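You operate a simulated robot arm through the tools that you are given. There is no shell and no other tool. Be economical: measure what you need, move in short steps, check, and stop when the job is done.

You run a simulated robot arm. Do the job below in one go: nothing can be reset, and whatever is moved stays where it is left.

TASK
Pile some things up. At the end: one of the beans tins from the counter over the microwave is on the counter by the toaster; the teal tin (marked "COCOA") from the counter over the microwave is on the counter by the toaster, with the red jam jar from there on top of it and the jelly jar on top of that; whatever was shut is shut again. Leave all else as you found it, and nothing knocked over.

The check looks at the end state, three seconds after you hand in, the way a careful person would. Anything else that was tipped, shoved, dropped, spilled or broken makes it a failure.

THE ROBOT
A 7-joint arm with a two-finger parallel gripper, fixed in place. Base frame: the origin is at the foot of the arm, x ahead of it, y to its left, z up; the work surface is at about z = 900. Readings come in mm, rad, newtons and seconds.
Its first joint turns from -2.897 to 2.897 rad. Payload 4.4 kg.
The tool frame sits at the grasp point between the pads (the TCP): z along the fingers, y along the line on which they close. The tips reach 23 mm beyond it. Largest opening 94 mm; finger width 38, thickness 10; the body of the gripper, 54 by 96 mm, starts 39 mm behind the TCP.
Orientation is that of the tool frame in the base frame, as a unit quaternion [w, x, y, z]. With the fingers straight down and closing along the base's y, the tool's x points along the base's -x, its y along +y and its z along -z.

THE INTERFACE
- The arm moves only by the tool arm_command. Its arguments are lists of equal length, an entry for each row: "travel": the shift along the tool's x, y, z in mm, a list of three; "dr": the turn, a rotation vector about the tool's x, y, z in rad, a list of three. In form: {"travel": [[x, y, z], ...], "dr": [[ax, ay, az], ...]}. A call has 1 to 20 rows; each row is the pose to reach, as a shift and turn from the pose commanded when the call began, along the tool's axes at that moment. "grip" is the gripper command, from -1 (shut) to 1 (fully open), values between in proportion, set as the call begins (left out, the last holds). Each row takes 0.2 s and may step no farther than 50 mm and 0.15 rad from the row before; otherwise, or with a gripper value out of range, the whole call is refused. A pose out of reach is approached as far as the arm can. The call stops where the force on the tool passes 40 N (or 10 N more than at its start, if that is more) or the arm is blocked; 0.2 s more then pass. Each finger travels about 72 mm/s and halts on what it meets, pressing with about 38 N; the grip force reading is that of the motor and also rises with nothing between the fingers. The clock runs only during rows and for 0.2 s after the last one: add rows that repeat a pose to give the fingers time. It gives the time, the measured TCP pose, the force on the tool (base axes), the opening and the grip force at its end, in the units of the frame above (readings bear some noise).
- Cameras (640 x 400 px; columns grow to the right, rows downward): "scene" is fixed at [220.2, -500.1, 1635.9]; the picture's right is [0.83, -0.56, 0.00], its down [-0.25, -0.36, -0.90] and it looks along [0.51, 0.74, -0.43] (base axes); focal length 352 px, centre (320, 200). "wrist" rides on the gripper at [-39, 0, -44] in the tool frame; the picture's right is [0.00, -1.00, 0.00], its down [0.97, 0.00, -0.24] and it looks along [0.24, 0.00, 0.97] (tool axes); focal length 218 px, centre (320, 200). There is no depth. A picture from a camera that has moved, and an enlarged one, comes with that camera's place and axes in the base frame and with its lens.
- snapshot(camera): a new picture of that camera. It takes no simulated time.
- zoom(camera, box): a new picture of the part [left, top, right, bottom] of that camera's present view, enlarged. It takes no simulated time.
- sign_off(): hands the job in; it is judged then, once.

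Go step by step. Nothing tells you positions but the pictures and the camera data: compare them with the known pose of the tool, close in by small moves and look again before you grip or let go. The budget is 120 turns and 84 pictures, counting those below and the enlarged ones. Unless the task says otherwise, let go and move clear before handing in, and close with one line.

The tools are called after "Request:" as name(argument=value, ...) on one line, values as JSON. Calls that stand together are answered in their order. arm_command: Moves the arm, as the interface text tells. Its arguments: {"type":"object","properties":{"travel":{"type":"array","items":{"type":"array","items":{"type":"number"}}},"dr":{"type":"array","items":{"type":"array","items":{"type":"number"}}},"grip":{"type":"number"}},"required":["travel","dr"]} The other tools are called the same way: snapshot (camera) takes a picture; zoom (camera, box) takes an enlarged picture of a part of a camera's view; sign_off () hands the job in.

At the start:

```text
time: 0.0
tool_pos: [546.0, 540.8, 1237.2]
orientation: [0.0, 0.0, 1.0, -0.001]
ft_force: [-0.2, 0.4, 0.0]
opening: 94.0
gripper_force: 0.0
```

scene: 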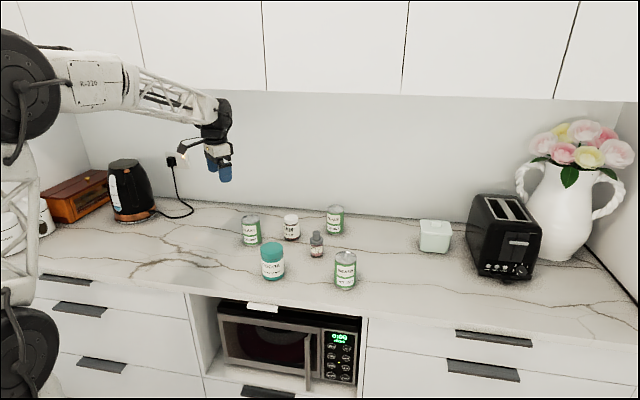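
wrist: 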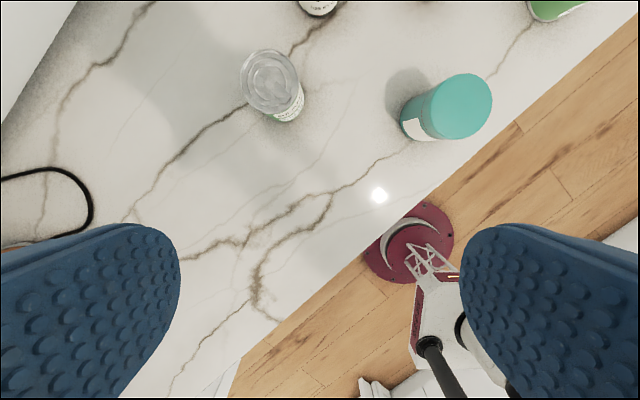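

I see three bean tins, a teal tin, two small jars and a sugar-like box near the toaster. I'll enlarge the scene to identify the items and get positions.

Request:
zoom(camera="scene", box=[220, 190, 380, 290])

Request:
zoom(camera="scene", box=[380, 160, 636, 320])

```text
4.00 times, centred on (300, 240) of scene
camera zoom: at [220.2, -500.1, 1635.9], right [0.83, -0.56, 0.0], down [-0.25, -0.36, -0.9], along [0.51, 0.74, -0.43], focal length 1406 px, centre (400, 40)
```

zoom: 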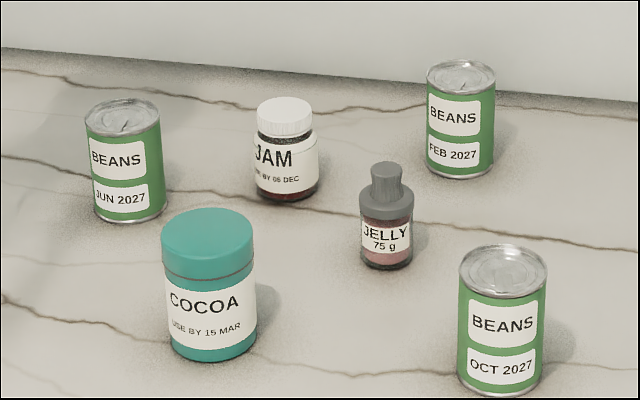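

```text
2.50 times, centred on (508, 240) of scene
camera zoom: at [220.2, -500.1, 1635.9], right [0.83, -0.56, 0.0], down [-0.25, -0.36, -0.9], along [0.51, 0.74, -0.43], focal length 879 px, centre (-150, 100)
```

zoom: 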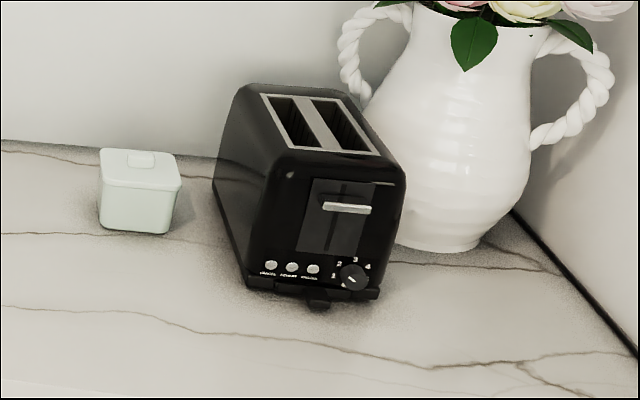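

Counter runs at 45° to base; estimates: beans OCT (794,199), cocoa (630,378), jam (798,542), jelly (814,390). I move above the OCT tin at a safe height and look.

Request:
arm_command(travel=[[-25, -34, 4], [-50, -68, 8], [-75, -103, 11], [-99, -137, 15], [-124, -171, 18], [-149, -205, 22], [-174, -239, 26], [-198, -273, 30], [-223, -308, 34], [-248, -342, 37]], dr=[[0, 0, 0], [0, 0, 0], [0, 0, 0], [0, 0, 0], [0, 0, 0], [0, 0, 0], [0, 0, 0], [0, 0, 0], [0, 0, 0], [0, 0, 0]], grip=1)

Request:
snapshot(camera="wrist")

Request:
snapshot(camera="scene")

```text
time: 2.2
tool_pos: [796.4, 199.2, 1199.2]
orientation: [0.001, 0.001, 1.0, 0.0]
ft_force: [0.0, -0.1, 0.1]
opening: 93.8
gripper_force: 0.0
```

```text
79 pictures are left
camera wrist: at [835.0, 198.0, 1241.9], right [0.0, -1.0, 0.0], down [-0.97, 0.0, 0.24], along [-0.24, 0.0, -0.97], focal length 218 px, centre (320, 200)
```

wrist: 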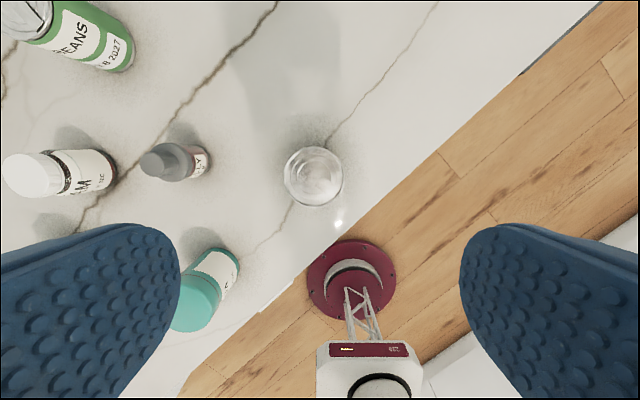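

```text
78 pictures are left
```

scene: 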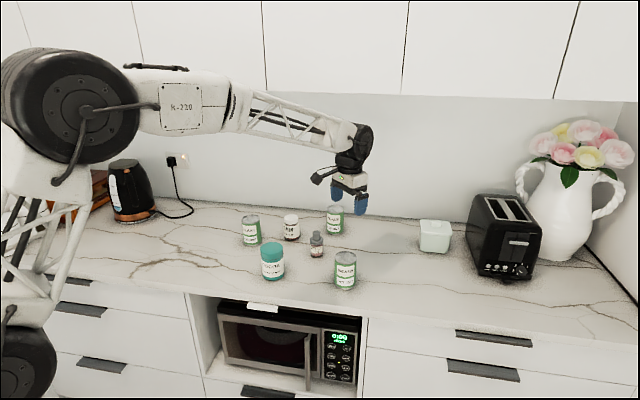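

The OCT tin's top looks to be at about (803, 204). I shift over it, come down to just above, and look.

Request:
arm_command(travel=[[-7, 5, 20], [-7, 5, 60], [-7, 5, 100], [-7, 5, 135], [-7, 5, 135]], dr=[[0, 0, 0], [0, 0, 0], [0, 0, 0], [0, 0, 0], [0, 0, 0]])

Request:
snapshot(camera="wrist")

Request:
zoom(camera="scene", box=[260, 180, 420, 280])

```text
time: 3.4
tool_pos: [802.3, 205.8, 1062.6]
orientation: [0.0, 0.0, 1.0, 0.0]
ft_force: [0.5, 0.1, 0.4]
opening: 94.2
gripper_force: 0.0
```

```text
77 pictures are left
camera wrist: at [841.9, 206.1, 1105.8], right [0.0, -1.0, 0.0], down [-0.97, 0.0, 0.24], along [-0.24, 0.0, -0.97], focal length 218 px, centre (320, 200)
```

wrist: 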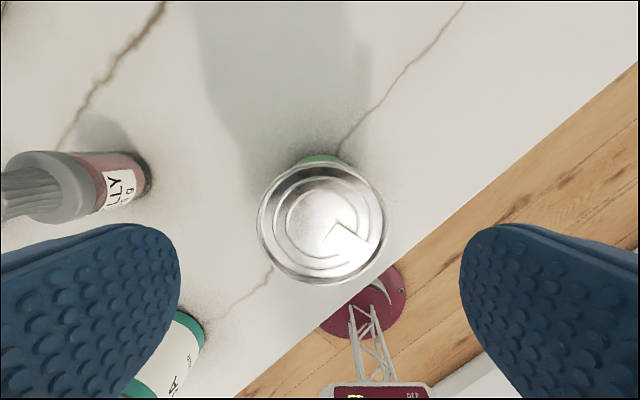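

```text
4.00 times, centred on (340, 230) of scene
camera zoom: at [220.2, -500.1, 1635.9], right [0.83, -0.56, 0.0], down [-0.25, -0.36, -0.9], along [0.51, 0.74, -0.43], focal length 1406 px, centre (240, 80)
```

zoom: 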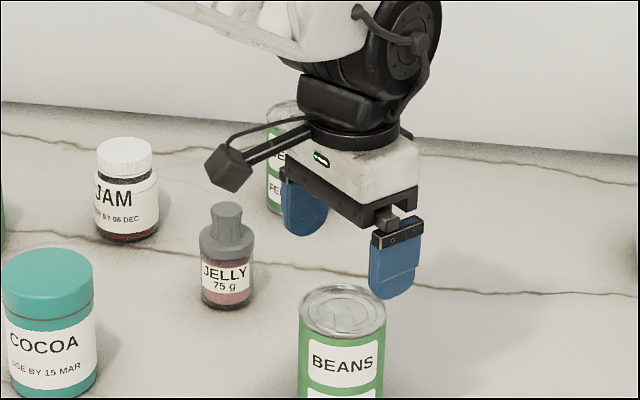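

Centred within a few mm. Descend to grasp height (z≈975) and close.

Request:
arm_command(travel=[[-3, 0, 30], [-3, 0, 60], [-3, 0, 88], [-3, 0, 88]], dr=[[0, 0, 0], [0, 0, 0], [0, 0, 0], [0, 0, 0]])

Request:
arm_command(travel=[[0, 0, 0], [0, 0, 0], [0, 0, 0], [0, 0, 0]], dr=[[0, 0, 0], [0, 0, 0], [0, 0, 0], [0, 0, 0]], grip=-1)

Request:
zoom(camera="scene", box=[260, 200, 420, 300])

```text
time: 4.4
tool_pos: [806.9, 209.1, 974.9]
orientation: [0.001, 0.0, 1.0, 0.0]
ft_force: [0.1, -0.5, -0.2]
opening: 93.8
gripper_force: 0.1
```

```text
time: 5.4
tool_pos: [806.6, 209.4, 976.3]
orientation: [0.0, -0.001, 1.0, 0.0]
ft_force: [0.8, -0.2, 0.4]
opening: 67.8
gripper_force: 38.3
```

```text
4.00 times, centred on (340, 250) of scene
camera zoom: at [220.2, -500.1, 1635.9], right [0.83, -0.56, 0.0], down [-0.25, -0.36, -0.9], along [0.51, 0.74, -0.43], focal length 1406 px, centre (240, 0)
```

zoom: 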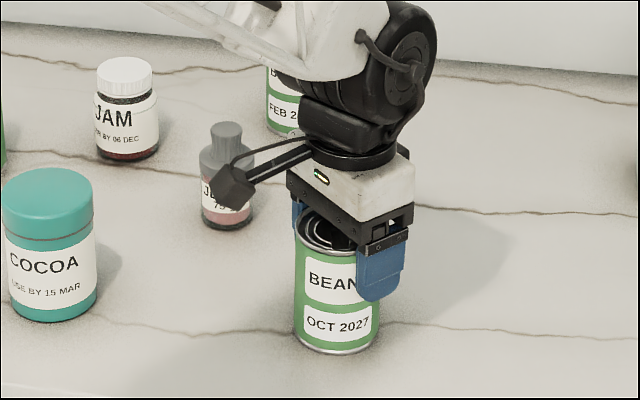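

Tin is held (67.8 mm). I lift it and carry it to about (938, 135), leaving room for the cocoa stack at about (945, 15).

Request:
arm_command(travel=[[0, 0, -25], [0, 0, -50], [-33, -18, -60], [-66, -37, -60], [-99, -56, -60], [-131, -74, -60], [-131, -74, -60]], dr=[[0, 0, 0], [0, 0, 0], [0, 0, 0], [0, 0, 0], [0, 0, 0], [0, 0, 0], [0, 0, 0]])

Request:
snapshot(camera="scene")

```text
time: 7.0
tool_pos: [937.4, 129.2, 1036.7]
orientation: [0.0, 0.0, 1.0, 0.0]
ft_force: [-0.2, -1.0, -4.2]
opening: 67.5
gripper_force: 38.2
```

```text
74 pictures are left
```

scene: 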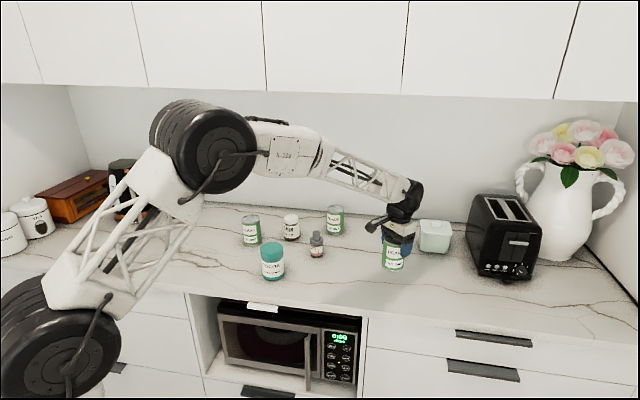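

Reach is fine. Lower and set it down.

Request:
arm_command(travel=[[0, 0, 20], [0, 0, 40], [0, 0, 54], [0, 0, 59], [0, 0, 59.5]], dr=[[0, 0, 0], [0, 0, 0], [0, 0, 0], [0, 0, 0], [0, 0, 0]])

Request:
zoom(camera="scene", box=[320, 200, 480, 300])

```text
time: 8.2
tool_pos: [936.6, 130.2, 977.2]
orientation: [0.001, 0.0, 1.0, 0.0]
ft_force: [0.2, -0.5, -3.4]
opening: 67.7
gripper_force: 38.0
```

```text
4.00 times, centred on (400, 250) of scene
camera zoom: at [220.2, -500.1, 1635.9], right [0.83, -0.56, 0.0], down [-0.25, -0.36, -0.9], along [0.51, 0.74, -0.43], focal length 1406 px, centre (0, 0)
```

zoom: 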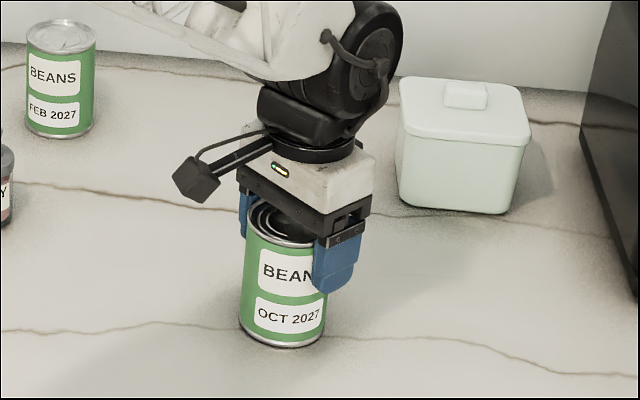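

Still carrying the weight (−3.4 N), so I lower slightly more until it bears on the counter.

Request:
arm_command(travel=[[0, 0, 1], [0, 0, 2], [0, 0, 2]], dr=[[0, 0, 0], [0, 0, 0], [0, 0, 0]])

```text
time: 9.0
tool_pos: [935.2, 130.8, 976.5]
orientation: [0.002, 0.0, 1.0, 0.0]
ft_force: [-4.1, 0.2, 9.0]
opening: 67.5
gripper_force: 38.4
```

It bears on the counter now. Release and rise.

Request:
arm_command(travel=[[0, 0, -0.5], [0, 0, -0.5], [0, 0, -0.5]], dr=[[0, 0, 0], [0, 0, 0], [0, 0, 0]], grip=1)

Request:
arm_command(travel=[[0, 0, -30], [0, 0, -70], [0, 0, -110], [0, 0, -150], [0, 0, -180]], dr=[[0, 0, 0], [0, 0, 0], [0, 0, 0], [0, 0, 0], [0, 0, 0]])

Request:
snapshot(camera="scene")

```text
time: 9.8
tool_pos: [935.3, 131.0, 975.6]
orientation: [0.001, 0.0, 1.0, 0.0]
ft_force: [-0.6, 0.3, 0.3]
opening: 93.9
gripper_force: 0.1
```

```text
time: 11.0
tool_pos: [936.4, 129.0, 1154.7]
orientation: [-0.001, 0.001, 1.0, 0.001]
ft_force: [-1.1, 0.6, -0.2]
opening: 94.0
gripper_force: 0.1
```

```text
72 pictures are left
```

scene: 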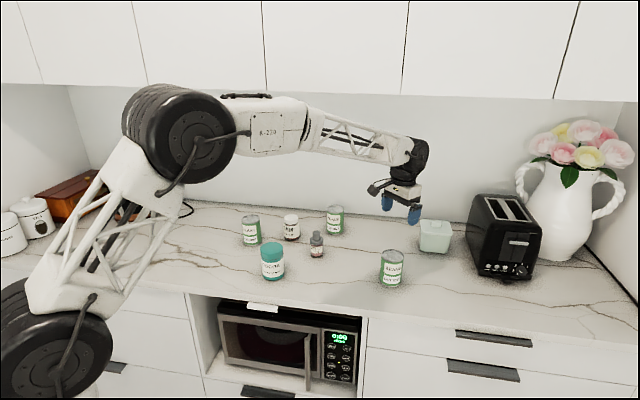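

Beans tin stands upright. Next, move above the cocoa tin at about (635, 368) and look.

Request:
arm_command(travel=[[33, 26, 0], [67, 53, 0], [100, 79, 0], [134, 106, 0], [167, 132, 0], [201, 159, 0], [234, 186, 0], [268, 212, 0], [301, 239, 0], [301, 239, 0]], dr=[[0, 0, 0], [0, 0, 0], [0, 0, 0], [0, 0, 0], [0, 0, 0], [0, 0, 0], [0, 0, 0], [0, 0, 0], [0, 0, 0], [0, 0, 0]])

Request:
snapshot(camera="wrist")

```text
time: 13.2
tool_pos: [636.0, 368.3, 1157.2]
orientation: [0.0, 0.0, 1.0, 0.0]
ft_force: [0.0, 0.2, -0.2]
opening: 93.9
gripper_force: 0.0
```

```text
71 pictures are left
camera wrist: at [676.0, 368.1, 1199.7], right [0.0, -1.0, 0.0], down [-0.97, 0.0, 0.24], along [-0.24, 0.0, -0.97], focal length 218 px, centre (320, 200)
```

wrist: 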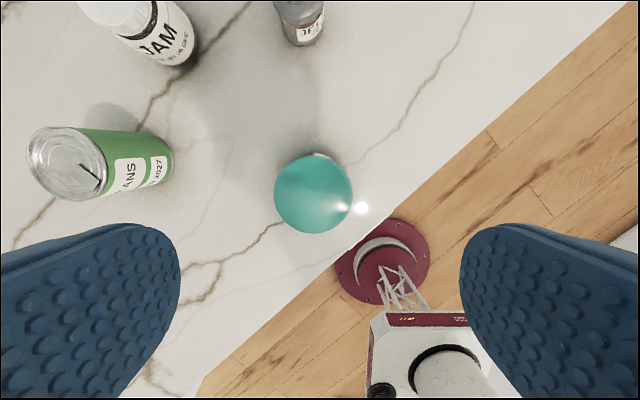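

Cocoa lid centre reads (633, 374.5). I align and descend partway, then check.

Request:
arm_command(travel=[[3, 6, 30], [3, 6, 70], [3, 6, 110], [3, 6, 140], [3, 6, 140]], dr=[[0, 0, 0], [0, 0, 0], [0, 0, 0], [0, 0, 0], [0, 0, 0]])

Request:
snapshot(camera="wrist")

Request:
zoom(camera="scene", box=[200, 190, 360, 290])

```text
time: 14.4
tool_pos: [631.1, 378.1, 1015.8]
orientation: [0.0, 0.0, 1.0, -0.001]
ft_force: [0.3, -0.3, 0.1]
opening: 93.9
gripper_force: 0.1
```

```text
70 pictures are left
camera wrist: at [669.7, 377.9, 1059.6], right [0.0, -1.0, 0.0], down [-0.97, 0.0, 0.24], along [-0.24, 0.0, -0.97], focal length 218 px, centre (320, 200)
```

wrist: 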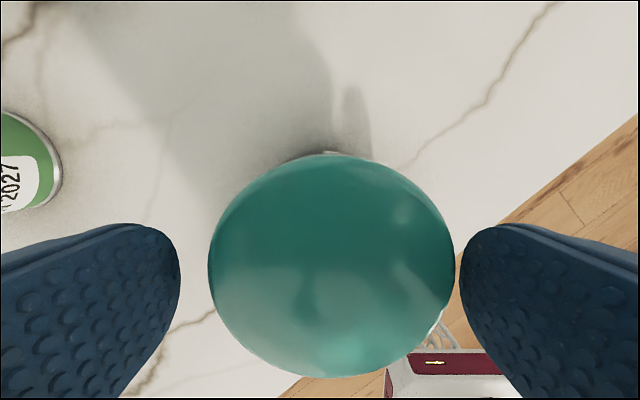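

```text
4.00 times, centred on (280, 240) of scene
camera zoom: at [220.2, -500.1, 1635.9], right [0.83, -0.56, 0.0], down [-0.25, -0.36, -0.9], along [0.51, 0.74, -0.43], focal length 1406 px, centre (480, 40)
```

zoom: 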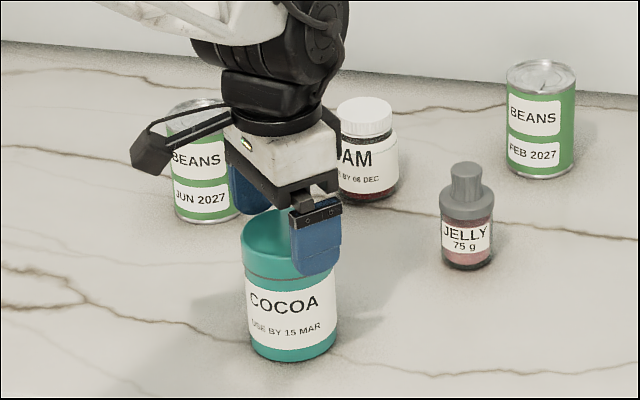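

The tool is about 4 mm too far in y and 5 short in x; correct while descending to z≈972, then close.

Request:
arm_command(travel=[[-5, -4, 0], [-5, -4.5, 15], [-5, -5, 30], [-5, -5, 43], [-5, -5, 43]], dr=[[0, 0, 0], [0, 0, 0], [0, 0, 0], [0, 0, 0], [0, 0, 0]])

Request:
snapshot(camera="wrist")

```text
time: 15.6
tool_pos: [636.7, 372.4, 973.2]
orientation: [0.0, 0.0, 1.0, 0.0]
ft_force: [0.2, 0.2, -0.5]
opening: 93.8
gripper_force: 0.1
```

```text
68 pictures are left
camera wrist: at [676.0, 372.9, 1015.4], right [0.0, -1.0, 0.0], down [-0.97, 0.0, 0.24], along [-0.24, 0.0, -0.97], focal length 218 px, centre (320, 200)
```

wrist: 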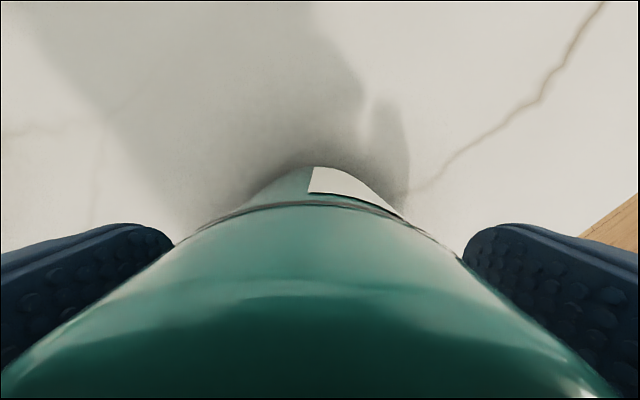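

Well centred. Close the grip.

Request:
arm_command(travel=[[0, 0, 0], [0, 0, 0], [0, 0, 0], [0, 0, 0]], dr=[[0, 0, 0], [0, 0, 0], [0, 0, 0], [0, 0, 0]], grip=-1)

Request:
arm_command(travel=[[0, 0, -20], [0, 0, -60], [0, 0, -100], [0, 0, -140], [0, 0, -140]], dr=[[0, 0, 0], [0, 0, 0], [0, 0, 0], [0, 0, 0], [0, 0, 0]])

Request:
zoom(camera="scene", box=[200, 150, 360, 250])

```text
time: 16.6
tool_pos: [637.3, 373.3, 972.7]
orientation: [-0.001, 0.001, 1.0, 0.0]
ft_force: [0.1, -0.1, 1.1]
opening: 73.6
gripper_force: 38.0
```

```text
time: 17.8
tool_pos: [639.1, 369.2, 1112.5]
orientation: [0.001, 0.0, 1.0, 0.0]
ft_force: [-0.1, -1.0, -2.8]
opening: 73.5
gripper_force: 38.3
```

```text
4.00 times, centred on (280, 200) of scene
camera zoom: at [220.2, -500.1, 1635.9], right [0.83, -0.56, 0.0], down [-0.25, -0.36, -0.9], along [0.51, 0.74, -0.43], focal length 1406 px, centre (480, 200)
```

zoom: 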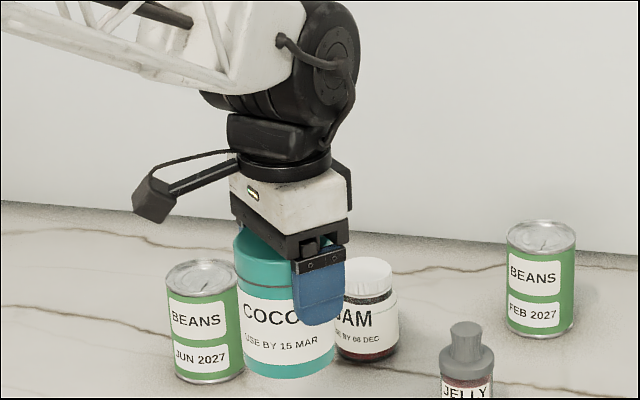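

Cocoa held securely at 73.5 mm. Carry it to about (945, 15), with the bottom at z≈1040 clear of everything.

Request:
arm_command(travel=[[-30, -35, 0], [-60, -70, 0], [-90, -105, 0], [-120, -140, 0], [-150, -175, 0], [-180, -210, 0], [-210, -246, 0], [-240, -282, 0], [-272, -318, 0], [-306, -352, 0], [-306, -352, 0]], dr=[[0, 0, 0], [0, 0, 0], [0, 0, 0], [0, 0, 0], [0, 0, 0], [0, 0, 0], [0, 0, 0], [0, 0, 0], [0, 0, 0], [0, 0, 0], [0, 0, 0]])

Request:
snapshot(camera="scene")

```text
time: 20.2
tool_pos: [940.8, 16.6, 1113.7]
orientation: [0.0, 0.0, 1.0, 0.0]
ft_force: [-1.0, -0.8, -2.8]
opening: 73.5
gripper_force: 38.0
```

```text
66 pictures are left
```

scene: 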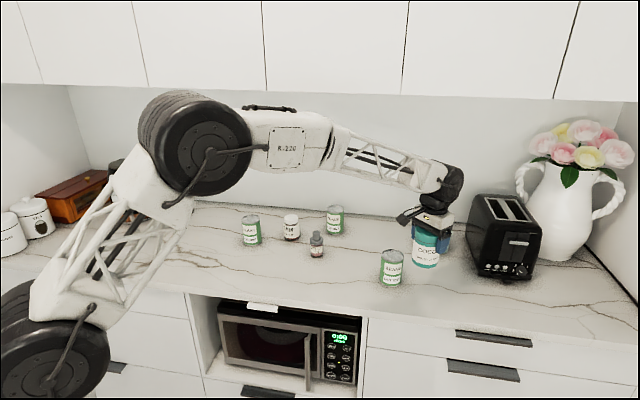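

Position is good, 114 mm from the beans tin in y. Lower to just above the counter.

Request:
arm_command(travel=[[0, 0, 40], [0, 0, 80], [0, 0, 115], [0, 0, 132], [0, 0, 137], [0, 0, 137]], dr=[[0, 0, 0], [0, 0, 0], [0, 0, 0], [0, 0, 0], [0, 0, 0], [0, 0, 0]])

Request:
zoom(camera="scene", box=[340, 200, 500, 300])

```text
time: 21.6
tool_pos: [942.1, 18.9, 976.0]
orientation: [0.001, -0.001, 1.0, 0.001]
ft_force: [-0.4, 0.0, -1.8]
opening: 73.7
gripper_force: 37.8
```

```text
4.00 times, centred on (420, 250) of scene
camera zoom: at [220.2, -500.1, 1635.9], right [0.83, -0.56, 0.0], down [-0.25, -0.36, -0.9], along [0.51, 0.74, -0.43], focal length 1406 px, centre (-80, 0)
```

zoom: 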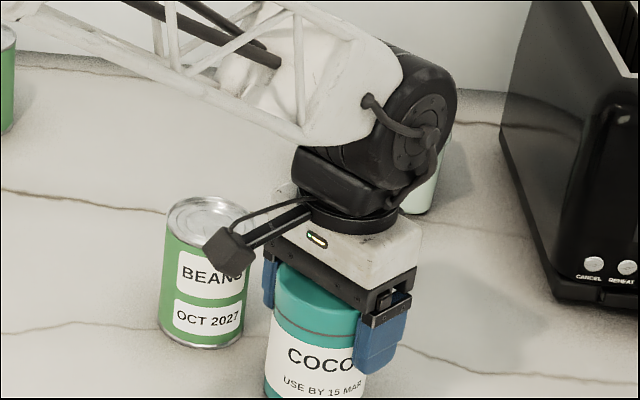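

Request:
arm_command(travel=[[0, 0, 1], [0, 0, 2], [0, 0, 2]], dr=[[0, 0, 0], [0, 0, 0], [0, 0, 0]])

```text
time: 22.4
tool_pos: [942.4, 20.5, 974.1]
orientation: [-0.001, -0.001, 1.0, 0.0]
ft_force: [-0.4, -0.4, -1.8]
opening: 73.6
gripper_force: 38.5
```

The tin is not yet bearing, so I continue by small steps.

Request:
arm_command(travel=[[0, 0, 1], [0, 0, 2], [0, 0, 2]], dr=[[0, 0, 0], [0, 0, 0], [0, 0, 0]])

```text
time: 23.2
tool_pos: [942.7, 19.4, 972.6]
orientation: [0.001, 0.0, 1.0, 0.0]
ft_force: [-5.3, 1.1, 10.9]
opening: 73.6
gripper_force: 38.2
```

It bears on the counter now. Release and rise straight up.

Request:
arm_command(travel=[[0, 0, -1], [0, 0, -1], [0, 0, -1]], dr=[[0, 0, 0], [0, 0, 0], [0, 0, 0]], grip=1)

Request:
arm_command(travel=[[0, 0, -30], [0, 0, -70], [0, 0, -110], [0, 0, -150], [0, 0, -190], [0, 0, -190]], dr=[[0, 0, 0], [0, 0, 0], [0, 0, 0], [0, 0, 0], [0, 0, 0], [0, 0, 0]])

Request:
snapshot(camera="wrist")

Request:
zoom(camera="scene", box=[340, 200, 500, 300])

```text
time: 24.0
tool_pos: [940.9, 19.6, 972.3]
orientation: [0.0, 0.0, 1.0, 0.0]
ft_force: [-0.4, 0.6, -0.3]
opening: 94.1
gripper_force: 0.1
```

```text
time: 25.4
tool_pos: [943.1, 18.4, 1159.5]
orientation: [0.0, 0.0, 1.0, -0.001]
ft_force: [0.5, -0.3, -0.2]
opening: 94.1
gripper_force: 0.1
```

```text
64 pictures are left
camera wrist: at [982.8, 18.7, 1202.0], right [0.0, -1.0, 0.0], down [-0.97, 0.0, 0.24], along [-0.24, 0.0, -0.97], focal length 218 px, centre (320, 200)
```

wrist: 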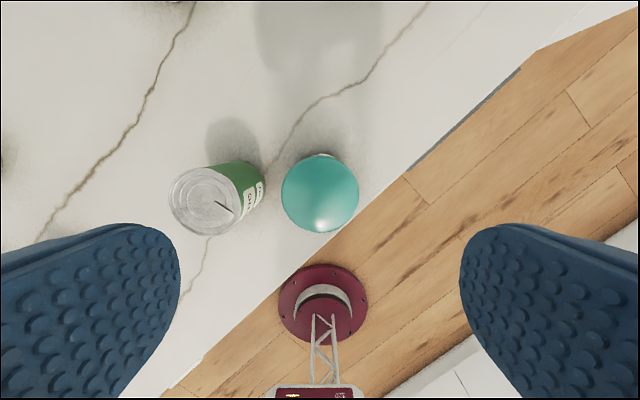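

```text
4.00 times, centred on (420, 250) of scene
camera zoom: at [220.2, -500.1, 1635.9], right [0.83, -0.56, 0.0], down [-0.25, -0.36, -0.9], along [0.51, 0.74, -0.43], focal length 1406 px, centre (-80, 0)
```

zoom: 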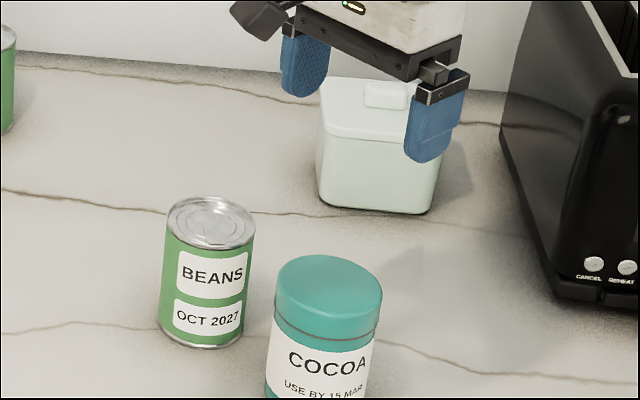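

Cocoa stands at (940, 19). Next, move above the jam jar at about (801, 534) and look.

Request:
arm_command(travel=[[12, 43, 0], [24, 86, 0], [36, 129, 0], [48, 172, 0], [60, 215, 0], [72, 258, 0], [84, 301, 0], [96, 344, 0], [108, 387, 0], [120, 430, 0], [132, 473, 0], [141, 516, 0], [141, 516, 0]], dr=[[0, 0, 0], [0, 0, 0], [0, 0, 0], [0, 0, 0], [0, 0, 0], [0, 0, 0], [0, 0, 0], [0, 0, 0], [0, 0, 0], [0, 0, 0], [0, 0, 0], [0, 0, 0], [0, 0, 0]])

Request:
snapshot(camera="wrist")

```text
time: 28.2
tool_pos: [798.6, 533.5, 1161.5]
orientation: [0.0, 0.0, 1.0, 0.0]
ft_force: [-0.4, -0.1, 0.5]
opening: 93.8
gripper_force: 0.1
```

```text
62 pictures are left
camera wrist: at [838.8, 533.4, 1204.8], right [0.0, -1.0, 0.0], down [-0.97, 0.0, 0.24], along [-0.24, 0.0, -0.97], focal length 218 px, centre (320, 200)
```

wrist: 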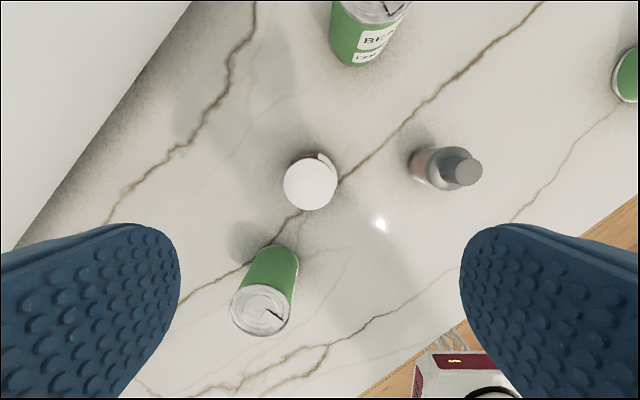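

Jam lid centre reads (803, 543). Align, descend partway, check.

Request:
arm_command(travel=[[-4, 10, 30], [-4, 9, 65], [-4, 8, 100], [-4, 7, 125], [-4, 7, 125]], dr=[[0, 0, 0], [0, 0, 0], [0, 0, 0], [0, 0, 0], [0, 0, 0]])

Request:
snapshot(camera="wrist")

Request:
zoom(camera="scene", box=[230, 170, 390, 270])

```text
time: 29.4
tool_pos: [803.9, 543.1, 1036.9]
orientation: [-0.001, 0.0, 1.0, -0.001]
ft_force: [-1.0, 0.2, 1.1]
opening: 93.9
gripper_force: 0.0
```

```text
61 pictures are left
camera wrist: at [843.7, 542.8, 1080.1], right [0.0, -1.0, 0.0], down [-0.97, 0.0, 0.24], along [-0.24, 0.0, -0.97], focal length 218 px, centre (320, 200)
```

wrist: 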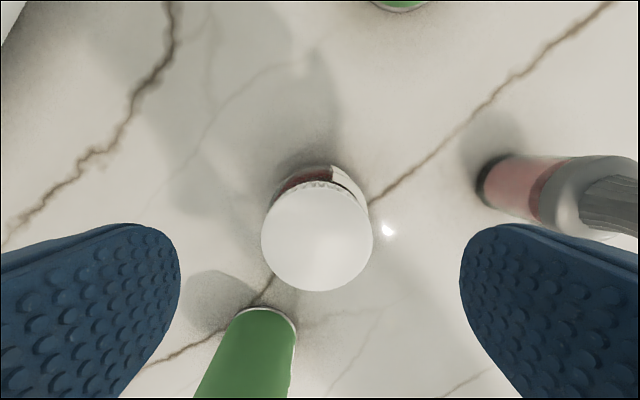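

```text
4.00 times, centred on (310, 220) of scene
camera zoom: at [220.2, -500.1, 1635.9], right [0.83, -0.56, 0.0], down [-0.25, -0.36, -0.9], along [0.51, 0.74, -0.43], focal length 1406 px, centre (360, 120)
```

zoom: 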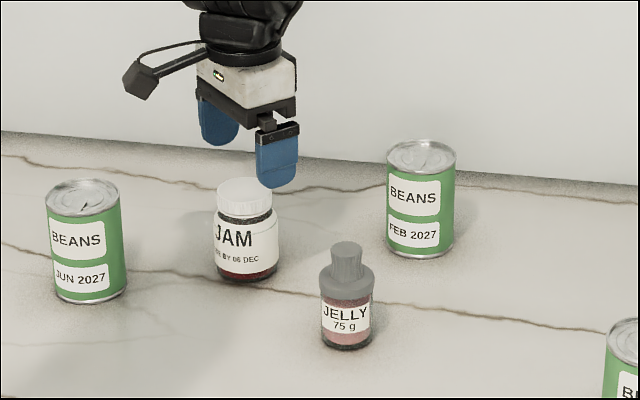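

Jam is centred (804, 544). Descend to z≈978 to grip the lid, and close.

Request:
arm_command(travel=[[0, 0, 20], [0, 0, 40], [0, 0, 59], [0, 0, 59]], dr=[[0, 0, 0], [0, 0, 0], [0, 0, 0], [0, 0, 0]])

Request:
snapshot(camera="wrist")

Request:
zoom(camera="scene", box=[250, 190, 330, 240])

```text
time: 30.4
tool_pos: [804.4, 542.1, 977.7]
orientation: [0.0, 0.0, 1.0, 0.0]
ft_force: [-0.3, -0.1, -1.0]
opening: 93.9
gripper_force: 0.1
```

```text
59 pictures are left
camera wrist: at [844.4, 542.4, 1020.6], right [0.0, -1.0, 0.0], down [-0.97, 0.0, 0.24], along [-0.24, 0.0, -0.97], focal length 218 px, centre (320, 200)
```

wrist: 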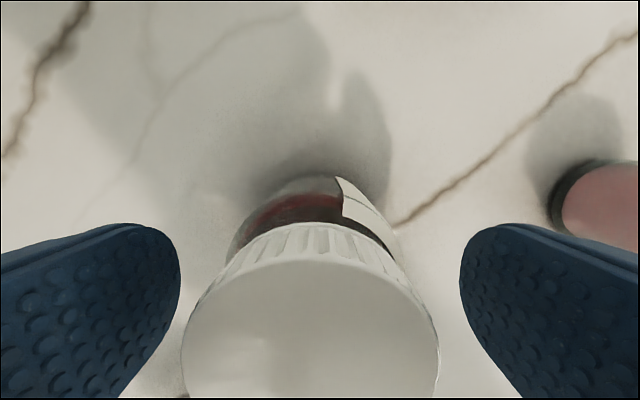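

```text
8.00 times, centred on (290, 215) of scene
camera zoom: at [220.2, -500.1, 1635.9], right [0.83, -0.56, 0.0], down [-0.25, -0.36, -0.9], along [0.51, 0.74, -0.43], focal length 2813 px, centre (560, 80)
```

zoom: 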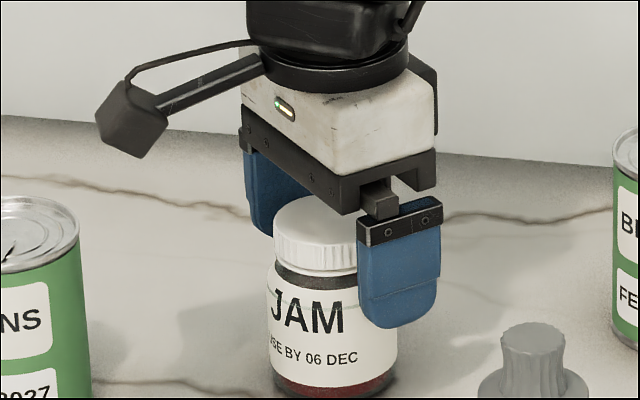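

Fingers straddle the lid. Close.

Request:
arm_command(travel=[[0, 0, 0], [0, 0, 0], [0, 0, 0], [0, 0, 0]], dr=[[0, 0, 0], [0, 0, 0], [0, 0, 0], [0, 0, 0]], grip=-1)

Request:
zoom(camera="scene", box=[250, 190, 330, 240])

```text
time: 31.4
tool_pos: [805.2, 541.7, 977.5]
orientation: [0.0, 0.0, 1.0, 0.0]
ft_force: [-0.4, -0.3, 2.1]
opening: 60.7
gripper_force: 38.5
```

```text
8.00 times, centred on (290, 215) of scene
camera zoom: at [220.2, -500.1, 1635.9], right [0.83, -0.56, 0.0], down [-0.25, -0.36, -0.9], along [0.51, 0.74, -0.43], focal length 2813 px, centre (560, 80)
```

zoom: 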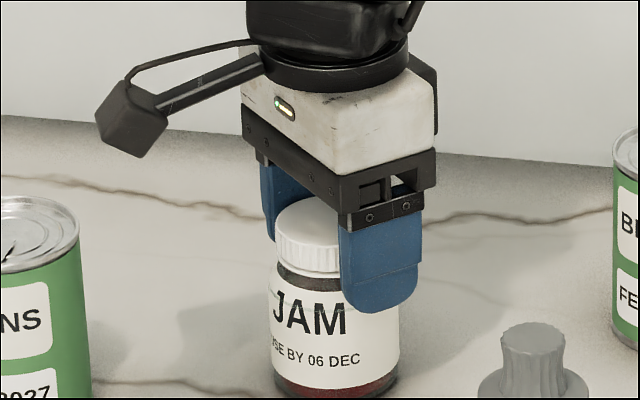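

It gripped only the jar shoulder with the tips (60.7 mm), so the jar is shorter than I thought. I'll reopen, go 18 mm lower for a full grip on the body, and close again.

Request:
arm_command(travel=[[0, 0, 0], [0, 0, 0], [0, 0, 0]], dr=[[0, 0, 0], [0, 0, 0], [0, 0, 0]], grip=1)

Request:
arm_command(travel=[[0, 1, 9], [0, 1, 18], [0, 1, 18]], dr=[[0, 0, 0], [0, 0, 0], [0, 0, 0]])

Request:
zoom(camera="scene", box=[250, 190, 330, 240])

Request:
snapshot(camera="wrist")

```text
time: 32.2
tool_pos: [805.3, 542.5, 979.1]
orientation: [0.0, 0.0, 1.0, 0.0]
ft_force: [1.0, -0.2, 0.5]
opening: 93.8
gripper_force: 0.0
```

```text
time: 33.0
tool_pos: [804.0, 544.0, 960.6]
orientation: [0.0, 0.0, 1.0, 0.0]
ft_force: [0.0, 0.8, -0.7]
opening: 94.3
gripper_force: 0.0
```

```text
8.00 times, centred on (290, 215) of scene
camera zoom: at [220.2, -500.1, 1635.9], right [0.83, -0.56, 0.0], down [-0.25, -0.36, -0.9], along [0.51, 0.74, -0.43], focal length 2813 px, centre (560, 80)
```

zoom: 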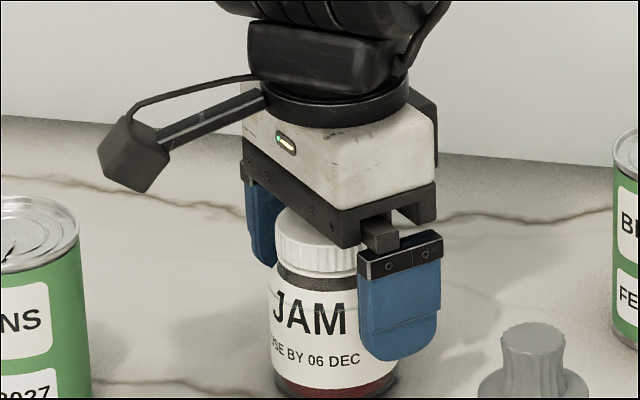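

```text
55 pictures are left
camera wrist: at [844.1, 542.5, 1002.8], right [0.0, -1.0, 0.0], down [-0.97, 0.0, 0.24], along [-0.24, 0.0, -0.97], focal length 218 px, centre (320, 200)
```

wrist: 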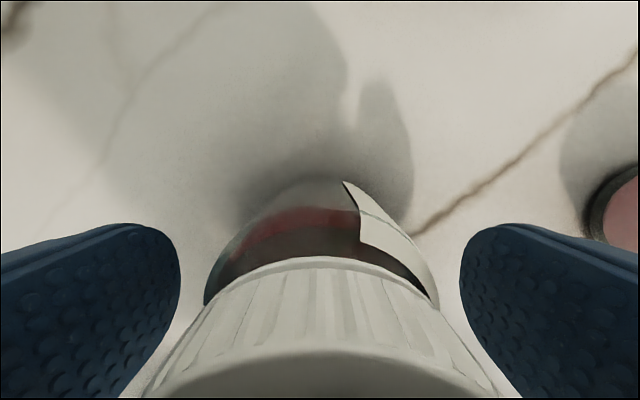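

About 9 mm clear above the lid, with the pads on the glass body. Close now.

Request:
arm_command(travel=[[0, 0, 0], [0, 0, 0], [0, 0, 0], [0, 0, 0]], dr=[[0, 0, 0], [0, 0, 0], [0, 0, 0], [0, 0, 0]], grip=-1)

Request:
arm_command(travel=[[0, 0, -10], [0, 0, -40], [0, 0, -80], [0, 0, -120], [0, 0, -165], [0, 0, -200], [0, 0, -200]], dr=[[0, 0, 0], [0, 0, 0], [0, 0, 0], [0, 0, 0], [0, 0, 0], [0, 0, 0], [0, 0, 0]])

Request:
zoom(camera="scene", box=[220, 120, 380, 220])

Request:
snapshot(camera="wrist")

```text
time: 34.0
tool_pos: [805.0, 542.7, 959.7]
orientation: [0.0, -0.001, 1.0, -0.001]
ft_force: [0.0, -0.1, 0.0]
opening: 60.9
gripper_force: 38.2
```

```text
time: 35.6
tool_pos: [805.0, 539.3, 1160.8]
orientation: [0.0, 0.0, 1.0, 0.0]
ft_force: [0.1, 0.2, -3.6]
opening: 61.2
gripper_force: 38.0
```

```text
4.00 times, centred on (300, 170) of scene
camera zoom: at [220.2, -500.1, 1635.9], right [0.83, -0.56, 0.0], down [-0.25, -0.36, -0.9], along [0.51, 0.74, -0.43], focal length 1406 px, centre (400, 320)
```

zoom: 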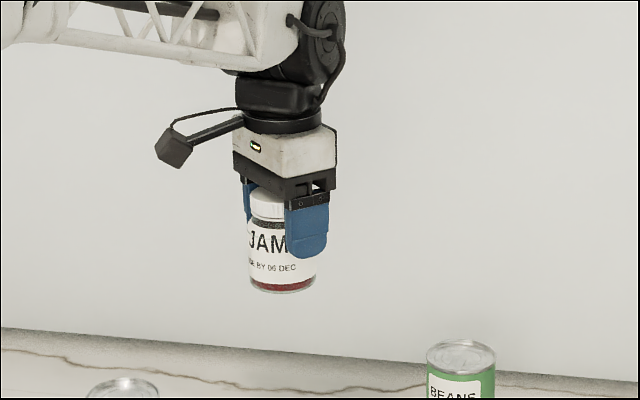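

```text
53 pictures are left
camera wrist: at [845.0, 539.7, 1204.8], right [0.0, -1.0, 0.0], down [-0.97, 0.0, 0.24], along [-0.24, 0.0, -0.97], focal length 218 px, centre (320, 200)
```

wrist: 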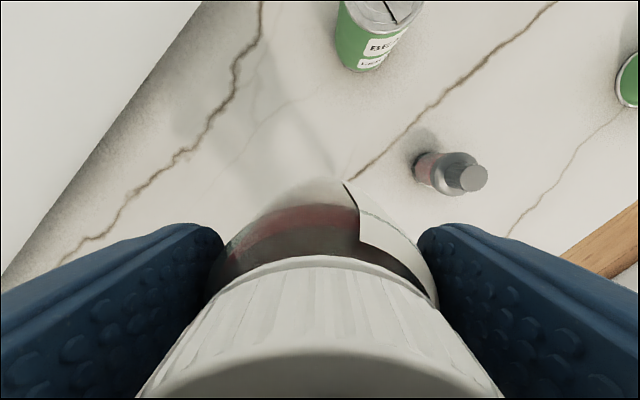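

Jam is firmly held, with about 60 mm from TCP to its base. Carry it to above the cocoa tin at (940, 19).

Request:
arm_command(travel=[[-11, -43, 0], [-22, -86, 0], [-33, -129, 0], [-44, -172, 0], [-55, -215, 0], [-66, -258, 0], [-77, -301, 0], [-88, -344, 0], [-100, -387, 0], [-112, -430, 0], [-124, -473, 0], [-135, -510, 0], [-135, -520, 0], [-135, -520, 0]], dr=[[0, 0, 0], [0, 0, 0], [0, 0, 0], [0, 0, 0], [0, 0, 0], [0, 0, 0], [0, 0, 0], [0, 0, 0], [0, 0, 0], [0, 0, 0], [0, 0, 0], [0, 0, 0], [0, 0, 0], [0, 0, 0]])

Request:
snapshot(camera="wrist")

Request:
zoom(camera="scene", box=[340, 180, 500, 280])

```text
time: 38.6
tool_pos: [943.1, 22.3, 1158.8]
orientation: [0.0, 0.0, 1.0, 0.0]
ft_force: [-0.1, -0.7, -3.7]
opening: 60.9
gripper_force: 38.6
```

```text
52 pictures are left
camera wrist: at [983.6, 21.7, 1201.6], right [0.0, -1.0, 0.0], down [-0.97, 0.0, 0.24], along [-0.24, 0.0, -0.97], focal length 218 px, centre (320, 200)
```

wrist: 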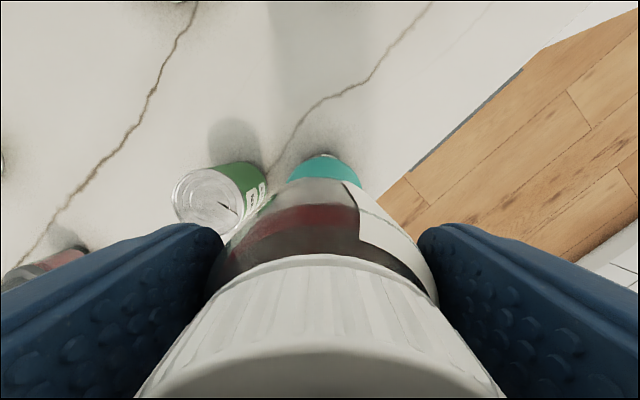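

```text
4.00 times, centred on (420, 230) of scene
camera zoom: at [220.2, -500.1, 1635.9], right [0.83, -0.56, 0.0], down [-0.25, -0.36, -0.9], along [0.51, 0.74, -0.43], focal length 1406 px, centre (-80, 80)
```

zoom: 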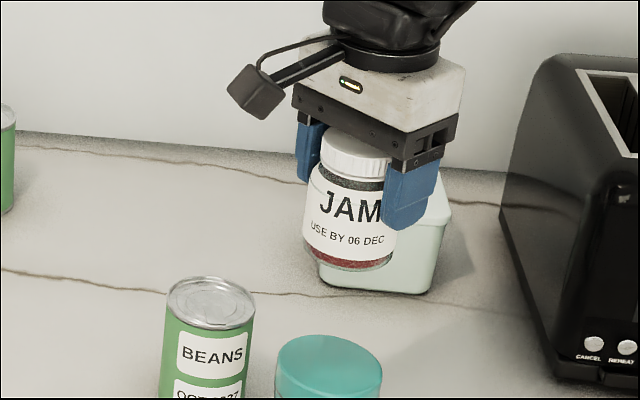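

Offset is about 3 mm each way; correct while lowering to a few mm above the lid.

Request:
arm_command(travel=[[2.5, -3, 20], [2.5, -4, 45], [2.5, -4.5, 70], [2.5, -5, 88], [2.5, -5, 88]], dr=[[0, 0, 0], [0, 0, 0], [0, 0, 0], [0, 0, 0], [0, 0, 0]])

Request:
zoom(camera="scene", box=[380, 210, 460, 260])

Request:
snapshot(camera="wrist")

```text
time: 39.8
tool_pos: [939.0, 17.0, 1070.6]
orientation: [-0.001, 0.0, 1.0, 0.0]
ft_force: [-0.2, -0.2, -3.0]
opening: 60.9
gripper_force: 37.8
```

```text
8.00 times, centred on (420, 235) of scene
camera zoom: at [220.2, -500.1, 1635.9], right [0.83, -0.56, 0.0], down [-0.25, -0.36, -0.9], along [0.51, 0.74, -0.43], focal length 2813 px, centre (-480, -80)
```

zoom: 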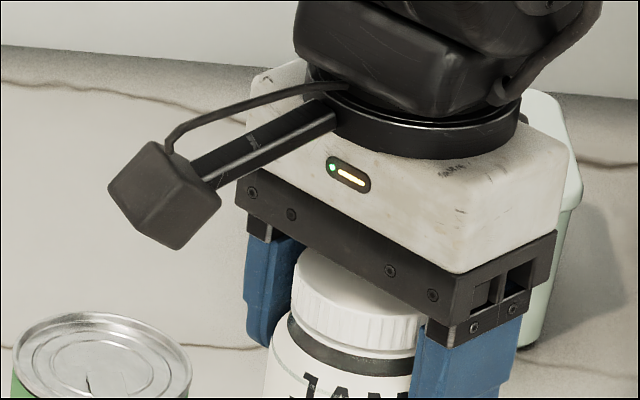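

```text
49 pictures are left
camera wrist: at [978.2, 16.4, 1113.2], right [0.0, -1.0, 0.0], down [-0.97, 0.0, 0.24], along [-0.24, 0.0, -0.97], focal length 218 px, centre (320, 200)
```

wrist: 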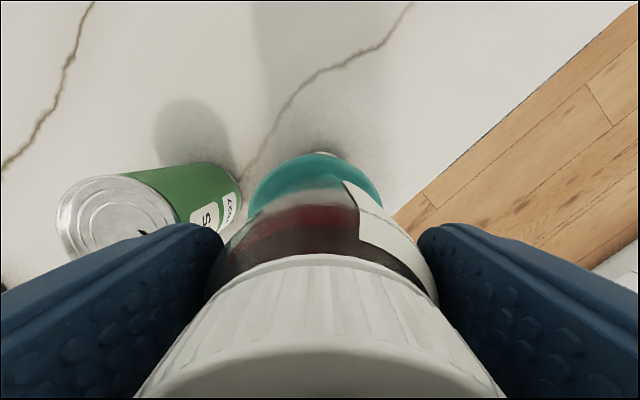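

Request:
arm_command(travel=[[-1, 2, 3], [-1, 2, 5], [-1, 2, 5]], dr=[[0, 0, 0], [0, 0, 0], [0, 0, 0]])

Request:
zoom(camera="scene", box=[370, 220, 482, 290])

```text
time: 40.6
tool_pos: [938.4, 18.7, 1066.4]
orientation: [0.0, 0.0, 1.0, -0.001]
ft_force: [-0.5, 0.3, -2.7]
opening: 61.0
gripper_force: 38.1
```

```text
5.71 times, centred on (426, 255) of scene
camera zoom: at [220.2, -500.1, 1635.9], right [0.83, -0.56, 0.0], down [-0.25, -0.36, -0.9], along [0.51, 0.74, -0.43], focal length 2009 px, centre (-286, -114)
```

zoom: 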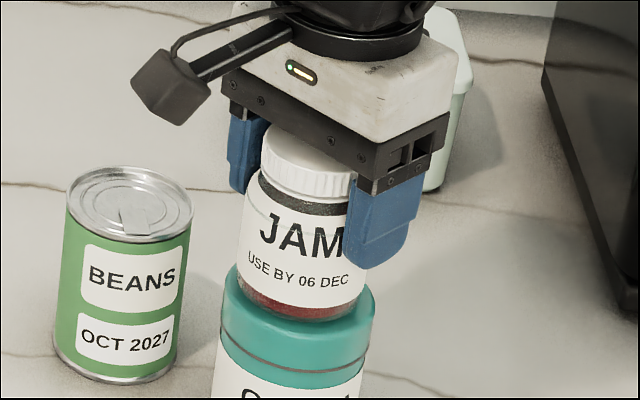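

Aligned well. Lower gently until the force changes.

Request:
arm_command(travel=[[-1, 0, 1], [-1, 0, 2], [-1, 0, 3], [-1, 0, 3]], dr=[[0, 0, 0], [0, 0, 0], [0, 0, 0], [0, 0, 0]])

```text
time: 41.6
tool_pos: [940.2, 19.6, 1065.3]
orientation: [0.0, 0.001, 1.0, 0.0]
ft_force: [1.2, 0.8, 6.3]
opening: 61.0
gripper_force: 38.7
```

Contact made (+6 N). Back off a hair, then release.

Request:
arm_command(travel=[[0, 0, -0.7], [0, 0, -0.7]], dr=[[0, 0, 0], [0, 0, 0]])

Request:
zoom(camera="scene", box=[370, 220, 482, 290])

```text
time: 42.2
tool_pos: [939.7, 19.9, 1065.3]
orientation: [-0.001, 0.001, 1.0, 0.0]
ft_force: [1.0, -1.2, 2.7]
opening: 61.2
gripper_force: 37.9
```

```text
5.71 times, centred on (426, 255) of scene
camera zoom: at [220.2, -500.1, 1635.9], right [0.83, -0.56, 0.0], down [-0.25, -0.36, -0.9], along [0.51, 0.74, -0.43], focal length 2009 px, centre (-286, -114)
```

zoom: 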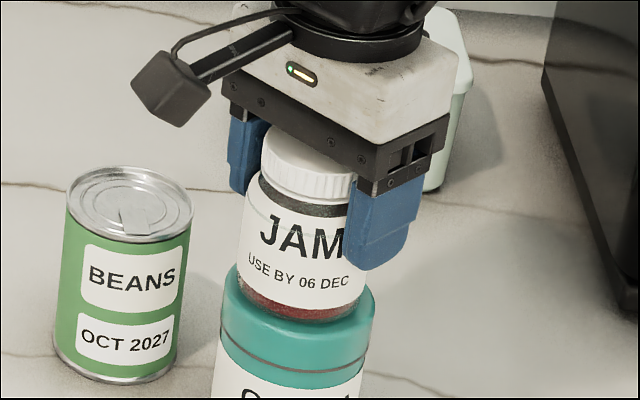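

Request:
arm_command(travel=[[0, 0, 0], [0, 0, 0], [0, 0, 0]], dr=[[0, 0, 0], [0, 0, 0], [0, 0, 0]], grip=1)

Request:
arm_command(travel=[[0, 0, -20], [0, 0, -50], [0, 0, -90], [0, 0, -130], [0, 0, -170], [0, 0, -170]], dr=[[0, 0, 0], [0, 0, 0], [0, 0, 0], [0, 0, 0], [0, 0, 0], [0, 0, 0]])

Request:
snapshot(camera="wrist")

Request:
zoom(camera="scene", box=[350, 200, 510, 300])

```text
time: 43.0
tool_pos: [940.2, 18.6, 1065.5]
orientation: [0.0, 0.0, 1.0, 0.0]
ft_force: [0.6, -0.3, 0.9]
opening: 94.1
gripper_force: 0.1
```

```text
time: 44.4
tool_pos: [940.0, 21.9, 1237.0]
orientation: [-0.001, 0.0, 1.0, 0.0]
ft_force: [-0.5, 1.5, 0.2]
opening: 93.9
gripper_force: 0.1
```

```text
46 pictures are left
camera wrist: at [980.1, 21.8, 1279.7], right [0.0, -1.0, 0.0], down [-0.97, 0.0, 0.24], along [-0.24, 0.0, -0.97], focal length 218 px, centre (320, 200)
```

wrist: 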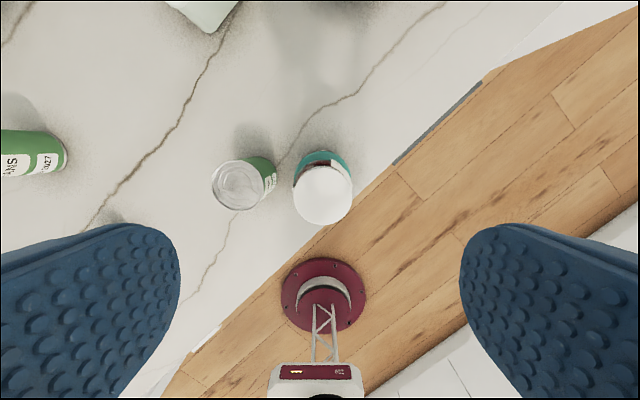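

```text
4.00 times, centred on (430, 250) of scene
camera zoom: at [220.2, -500.1, 1635.9], right [0.83, -0.56, 0.0], down [-0.25, -0.36, -0.9], along [0.51, 0.74, -0.43], focal length 1406 px, centre (-120, 0)
```

zoom: 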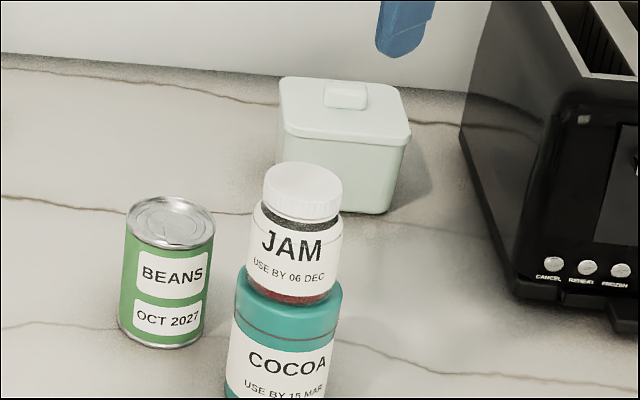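

Jam sits square on the cocoa at (939, 19). Next, move above the jelly jar at about (816, 389), coming down to z≈1140 once past the pile.

Request:
arm_command(travel=[[14, 41, 0], [28, 82, 0], [42, 123, 0], [56, 164, 0], [70, 205, 15], [84, 246, 30], [98, 287, 50], [112, 328, 70], [124, 368, 90], [124, 368, 90]], dr=[[0, 0, 0], [0, 0, 0], [0, 0, 0], [0, 0, 0], [0, 0, 0], [0, 0, 0], [0, 0, 0], [0, 0, 0], [0, 0, 0], [0, 0, 0]])

Request:
snapshot(camera="wrist")

```text
time: 46.6
tool_pos: [814.3, 389.8, 1143.9]
orientation: [0.0, 0.0, 1.0, 0.001]
ft_force: [0.6, 0.0, 0.1]
opening: 93.8
gripper_force: 0.1
```

```text
44 pictures are left
camera wrist: at [854.3, 389.1, 1188.0], right [0.0, -1.0, 0.0], down [-0.97, 0.0, 0.24], along [-0.24, 0.0, -0.97], focal length 218 px, centre (320, 200)
```

wrist: 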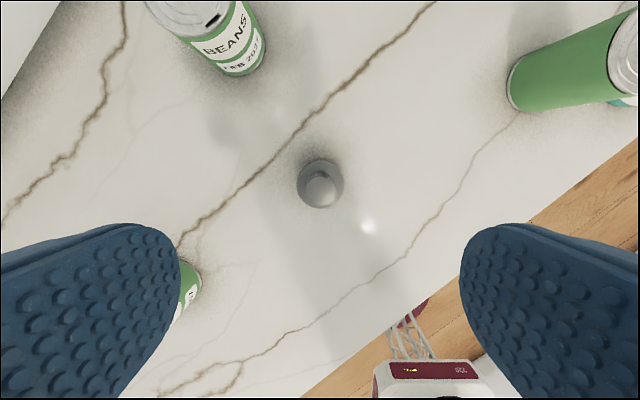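

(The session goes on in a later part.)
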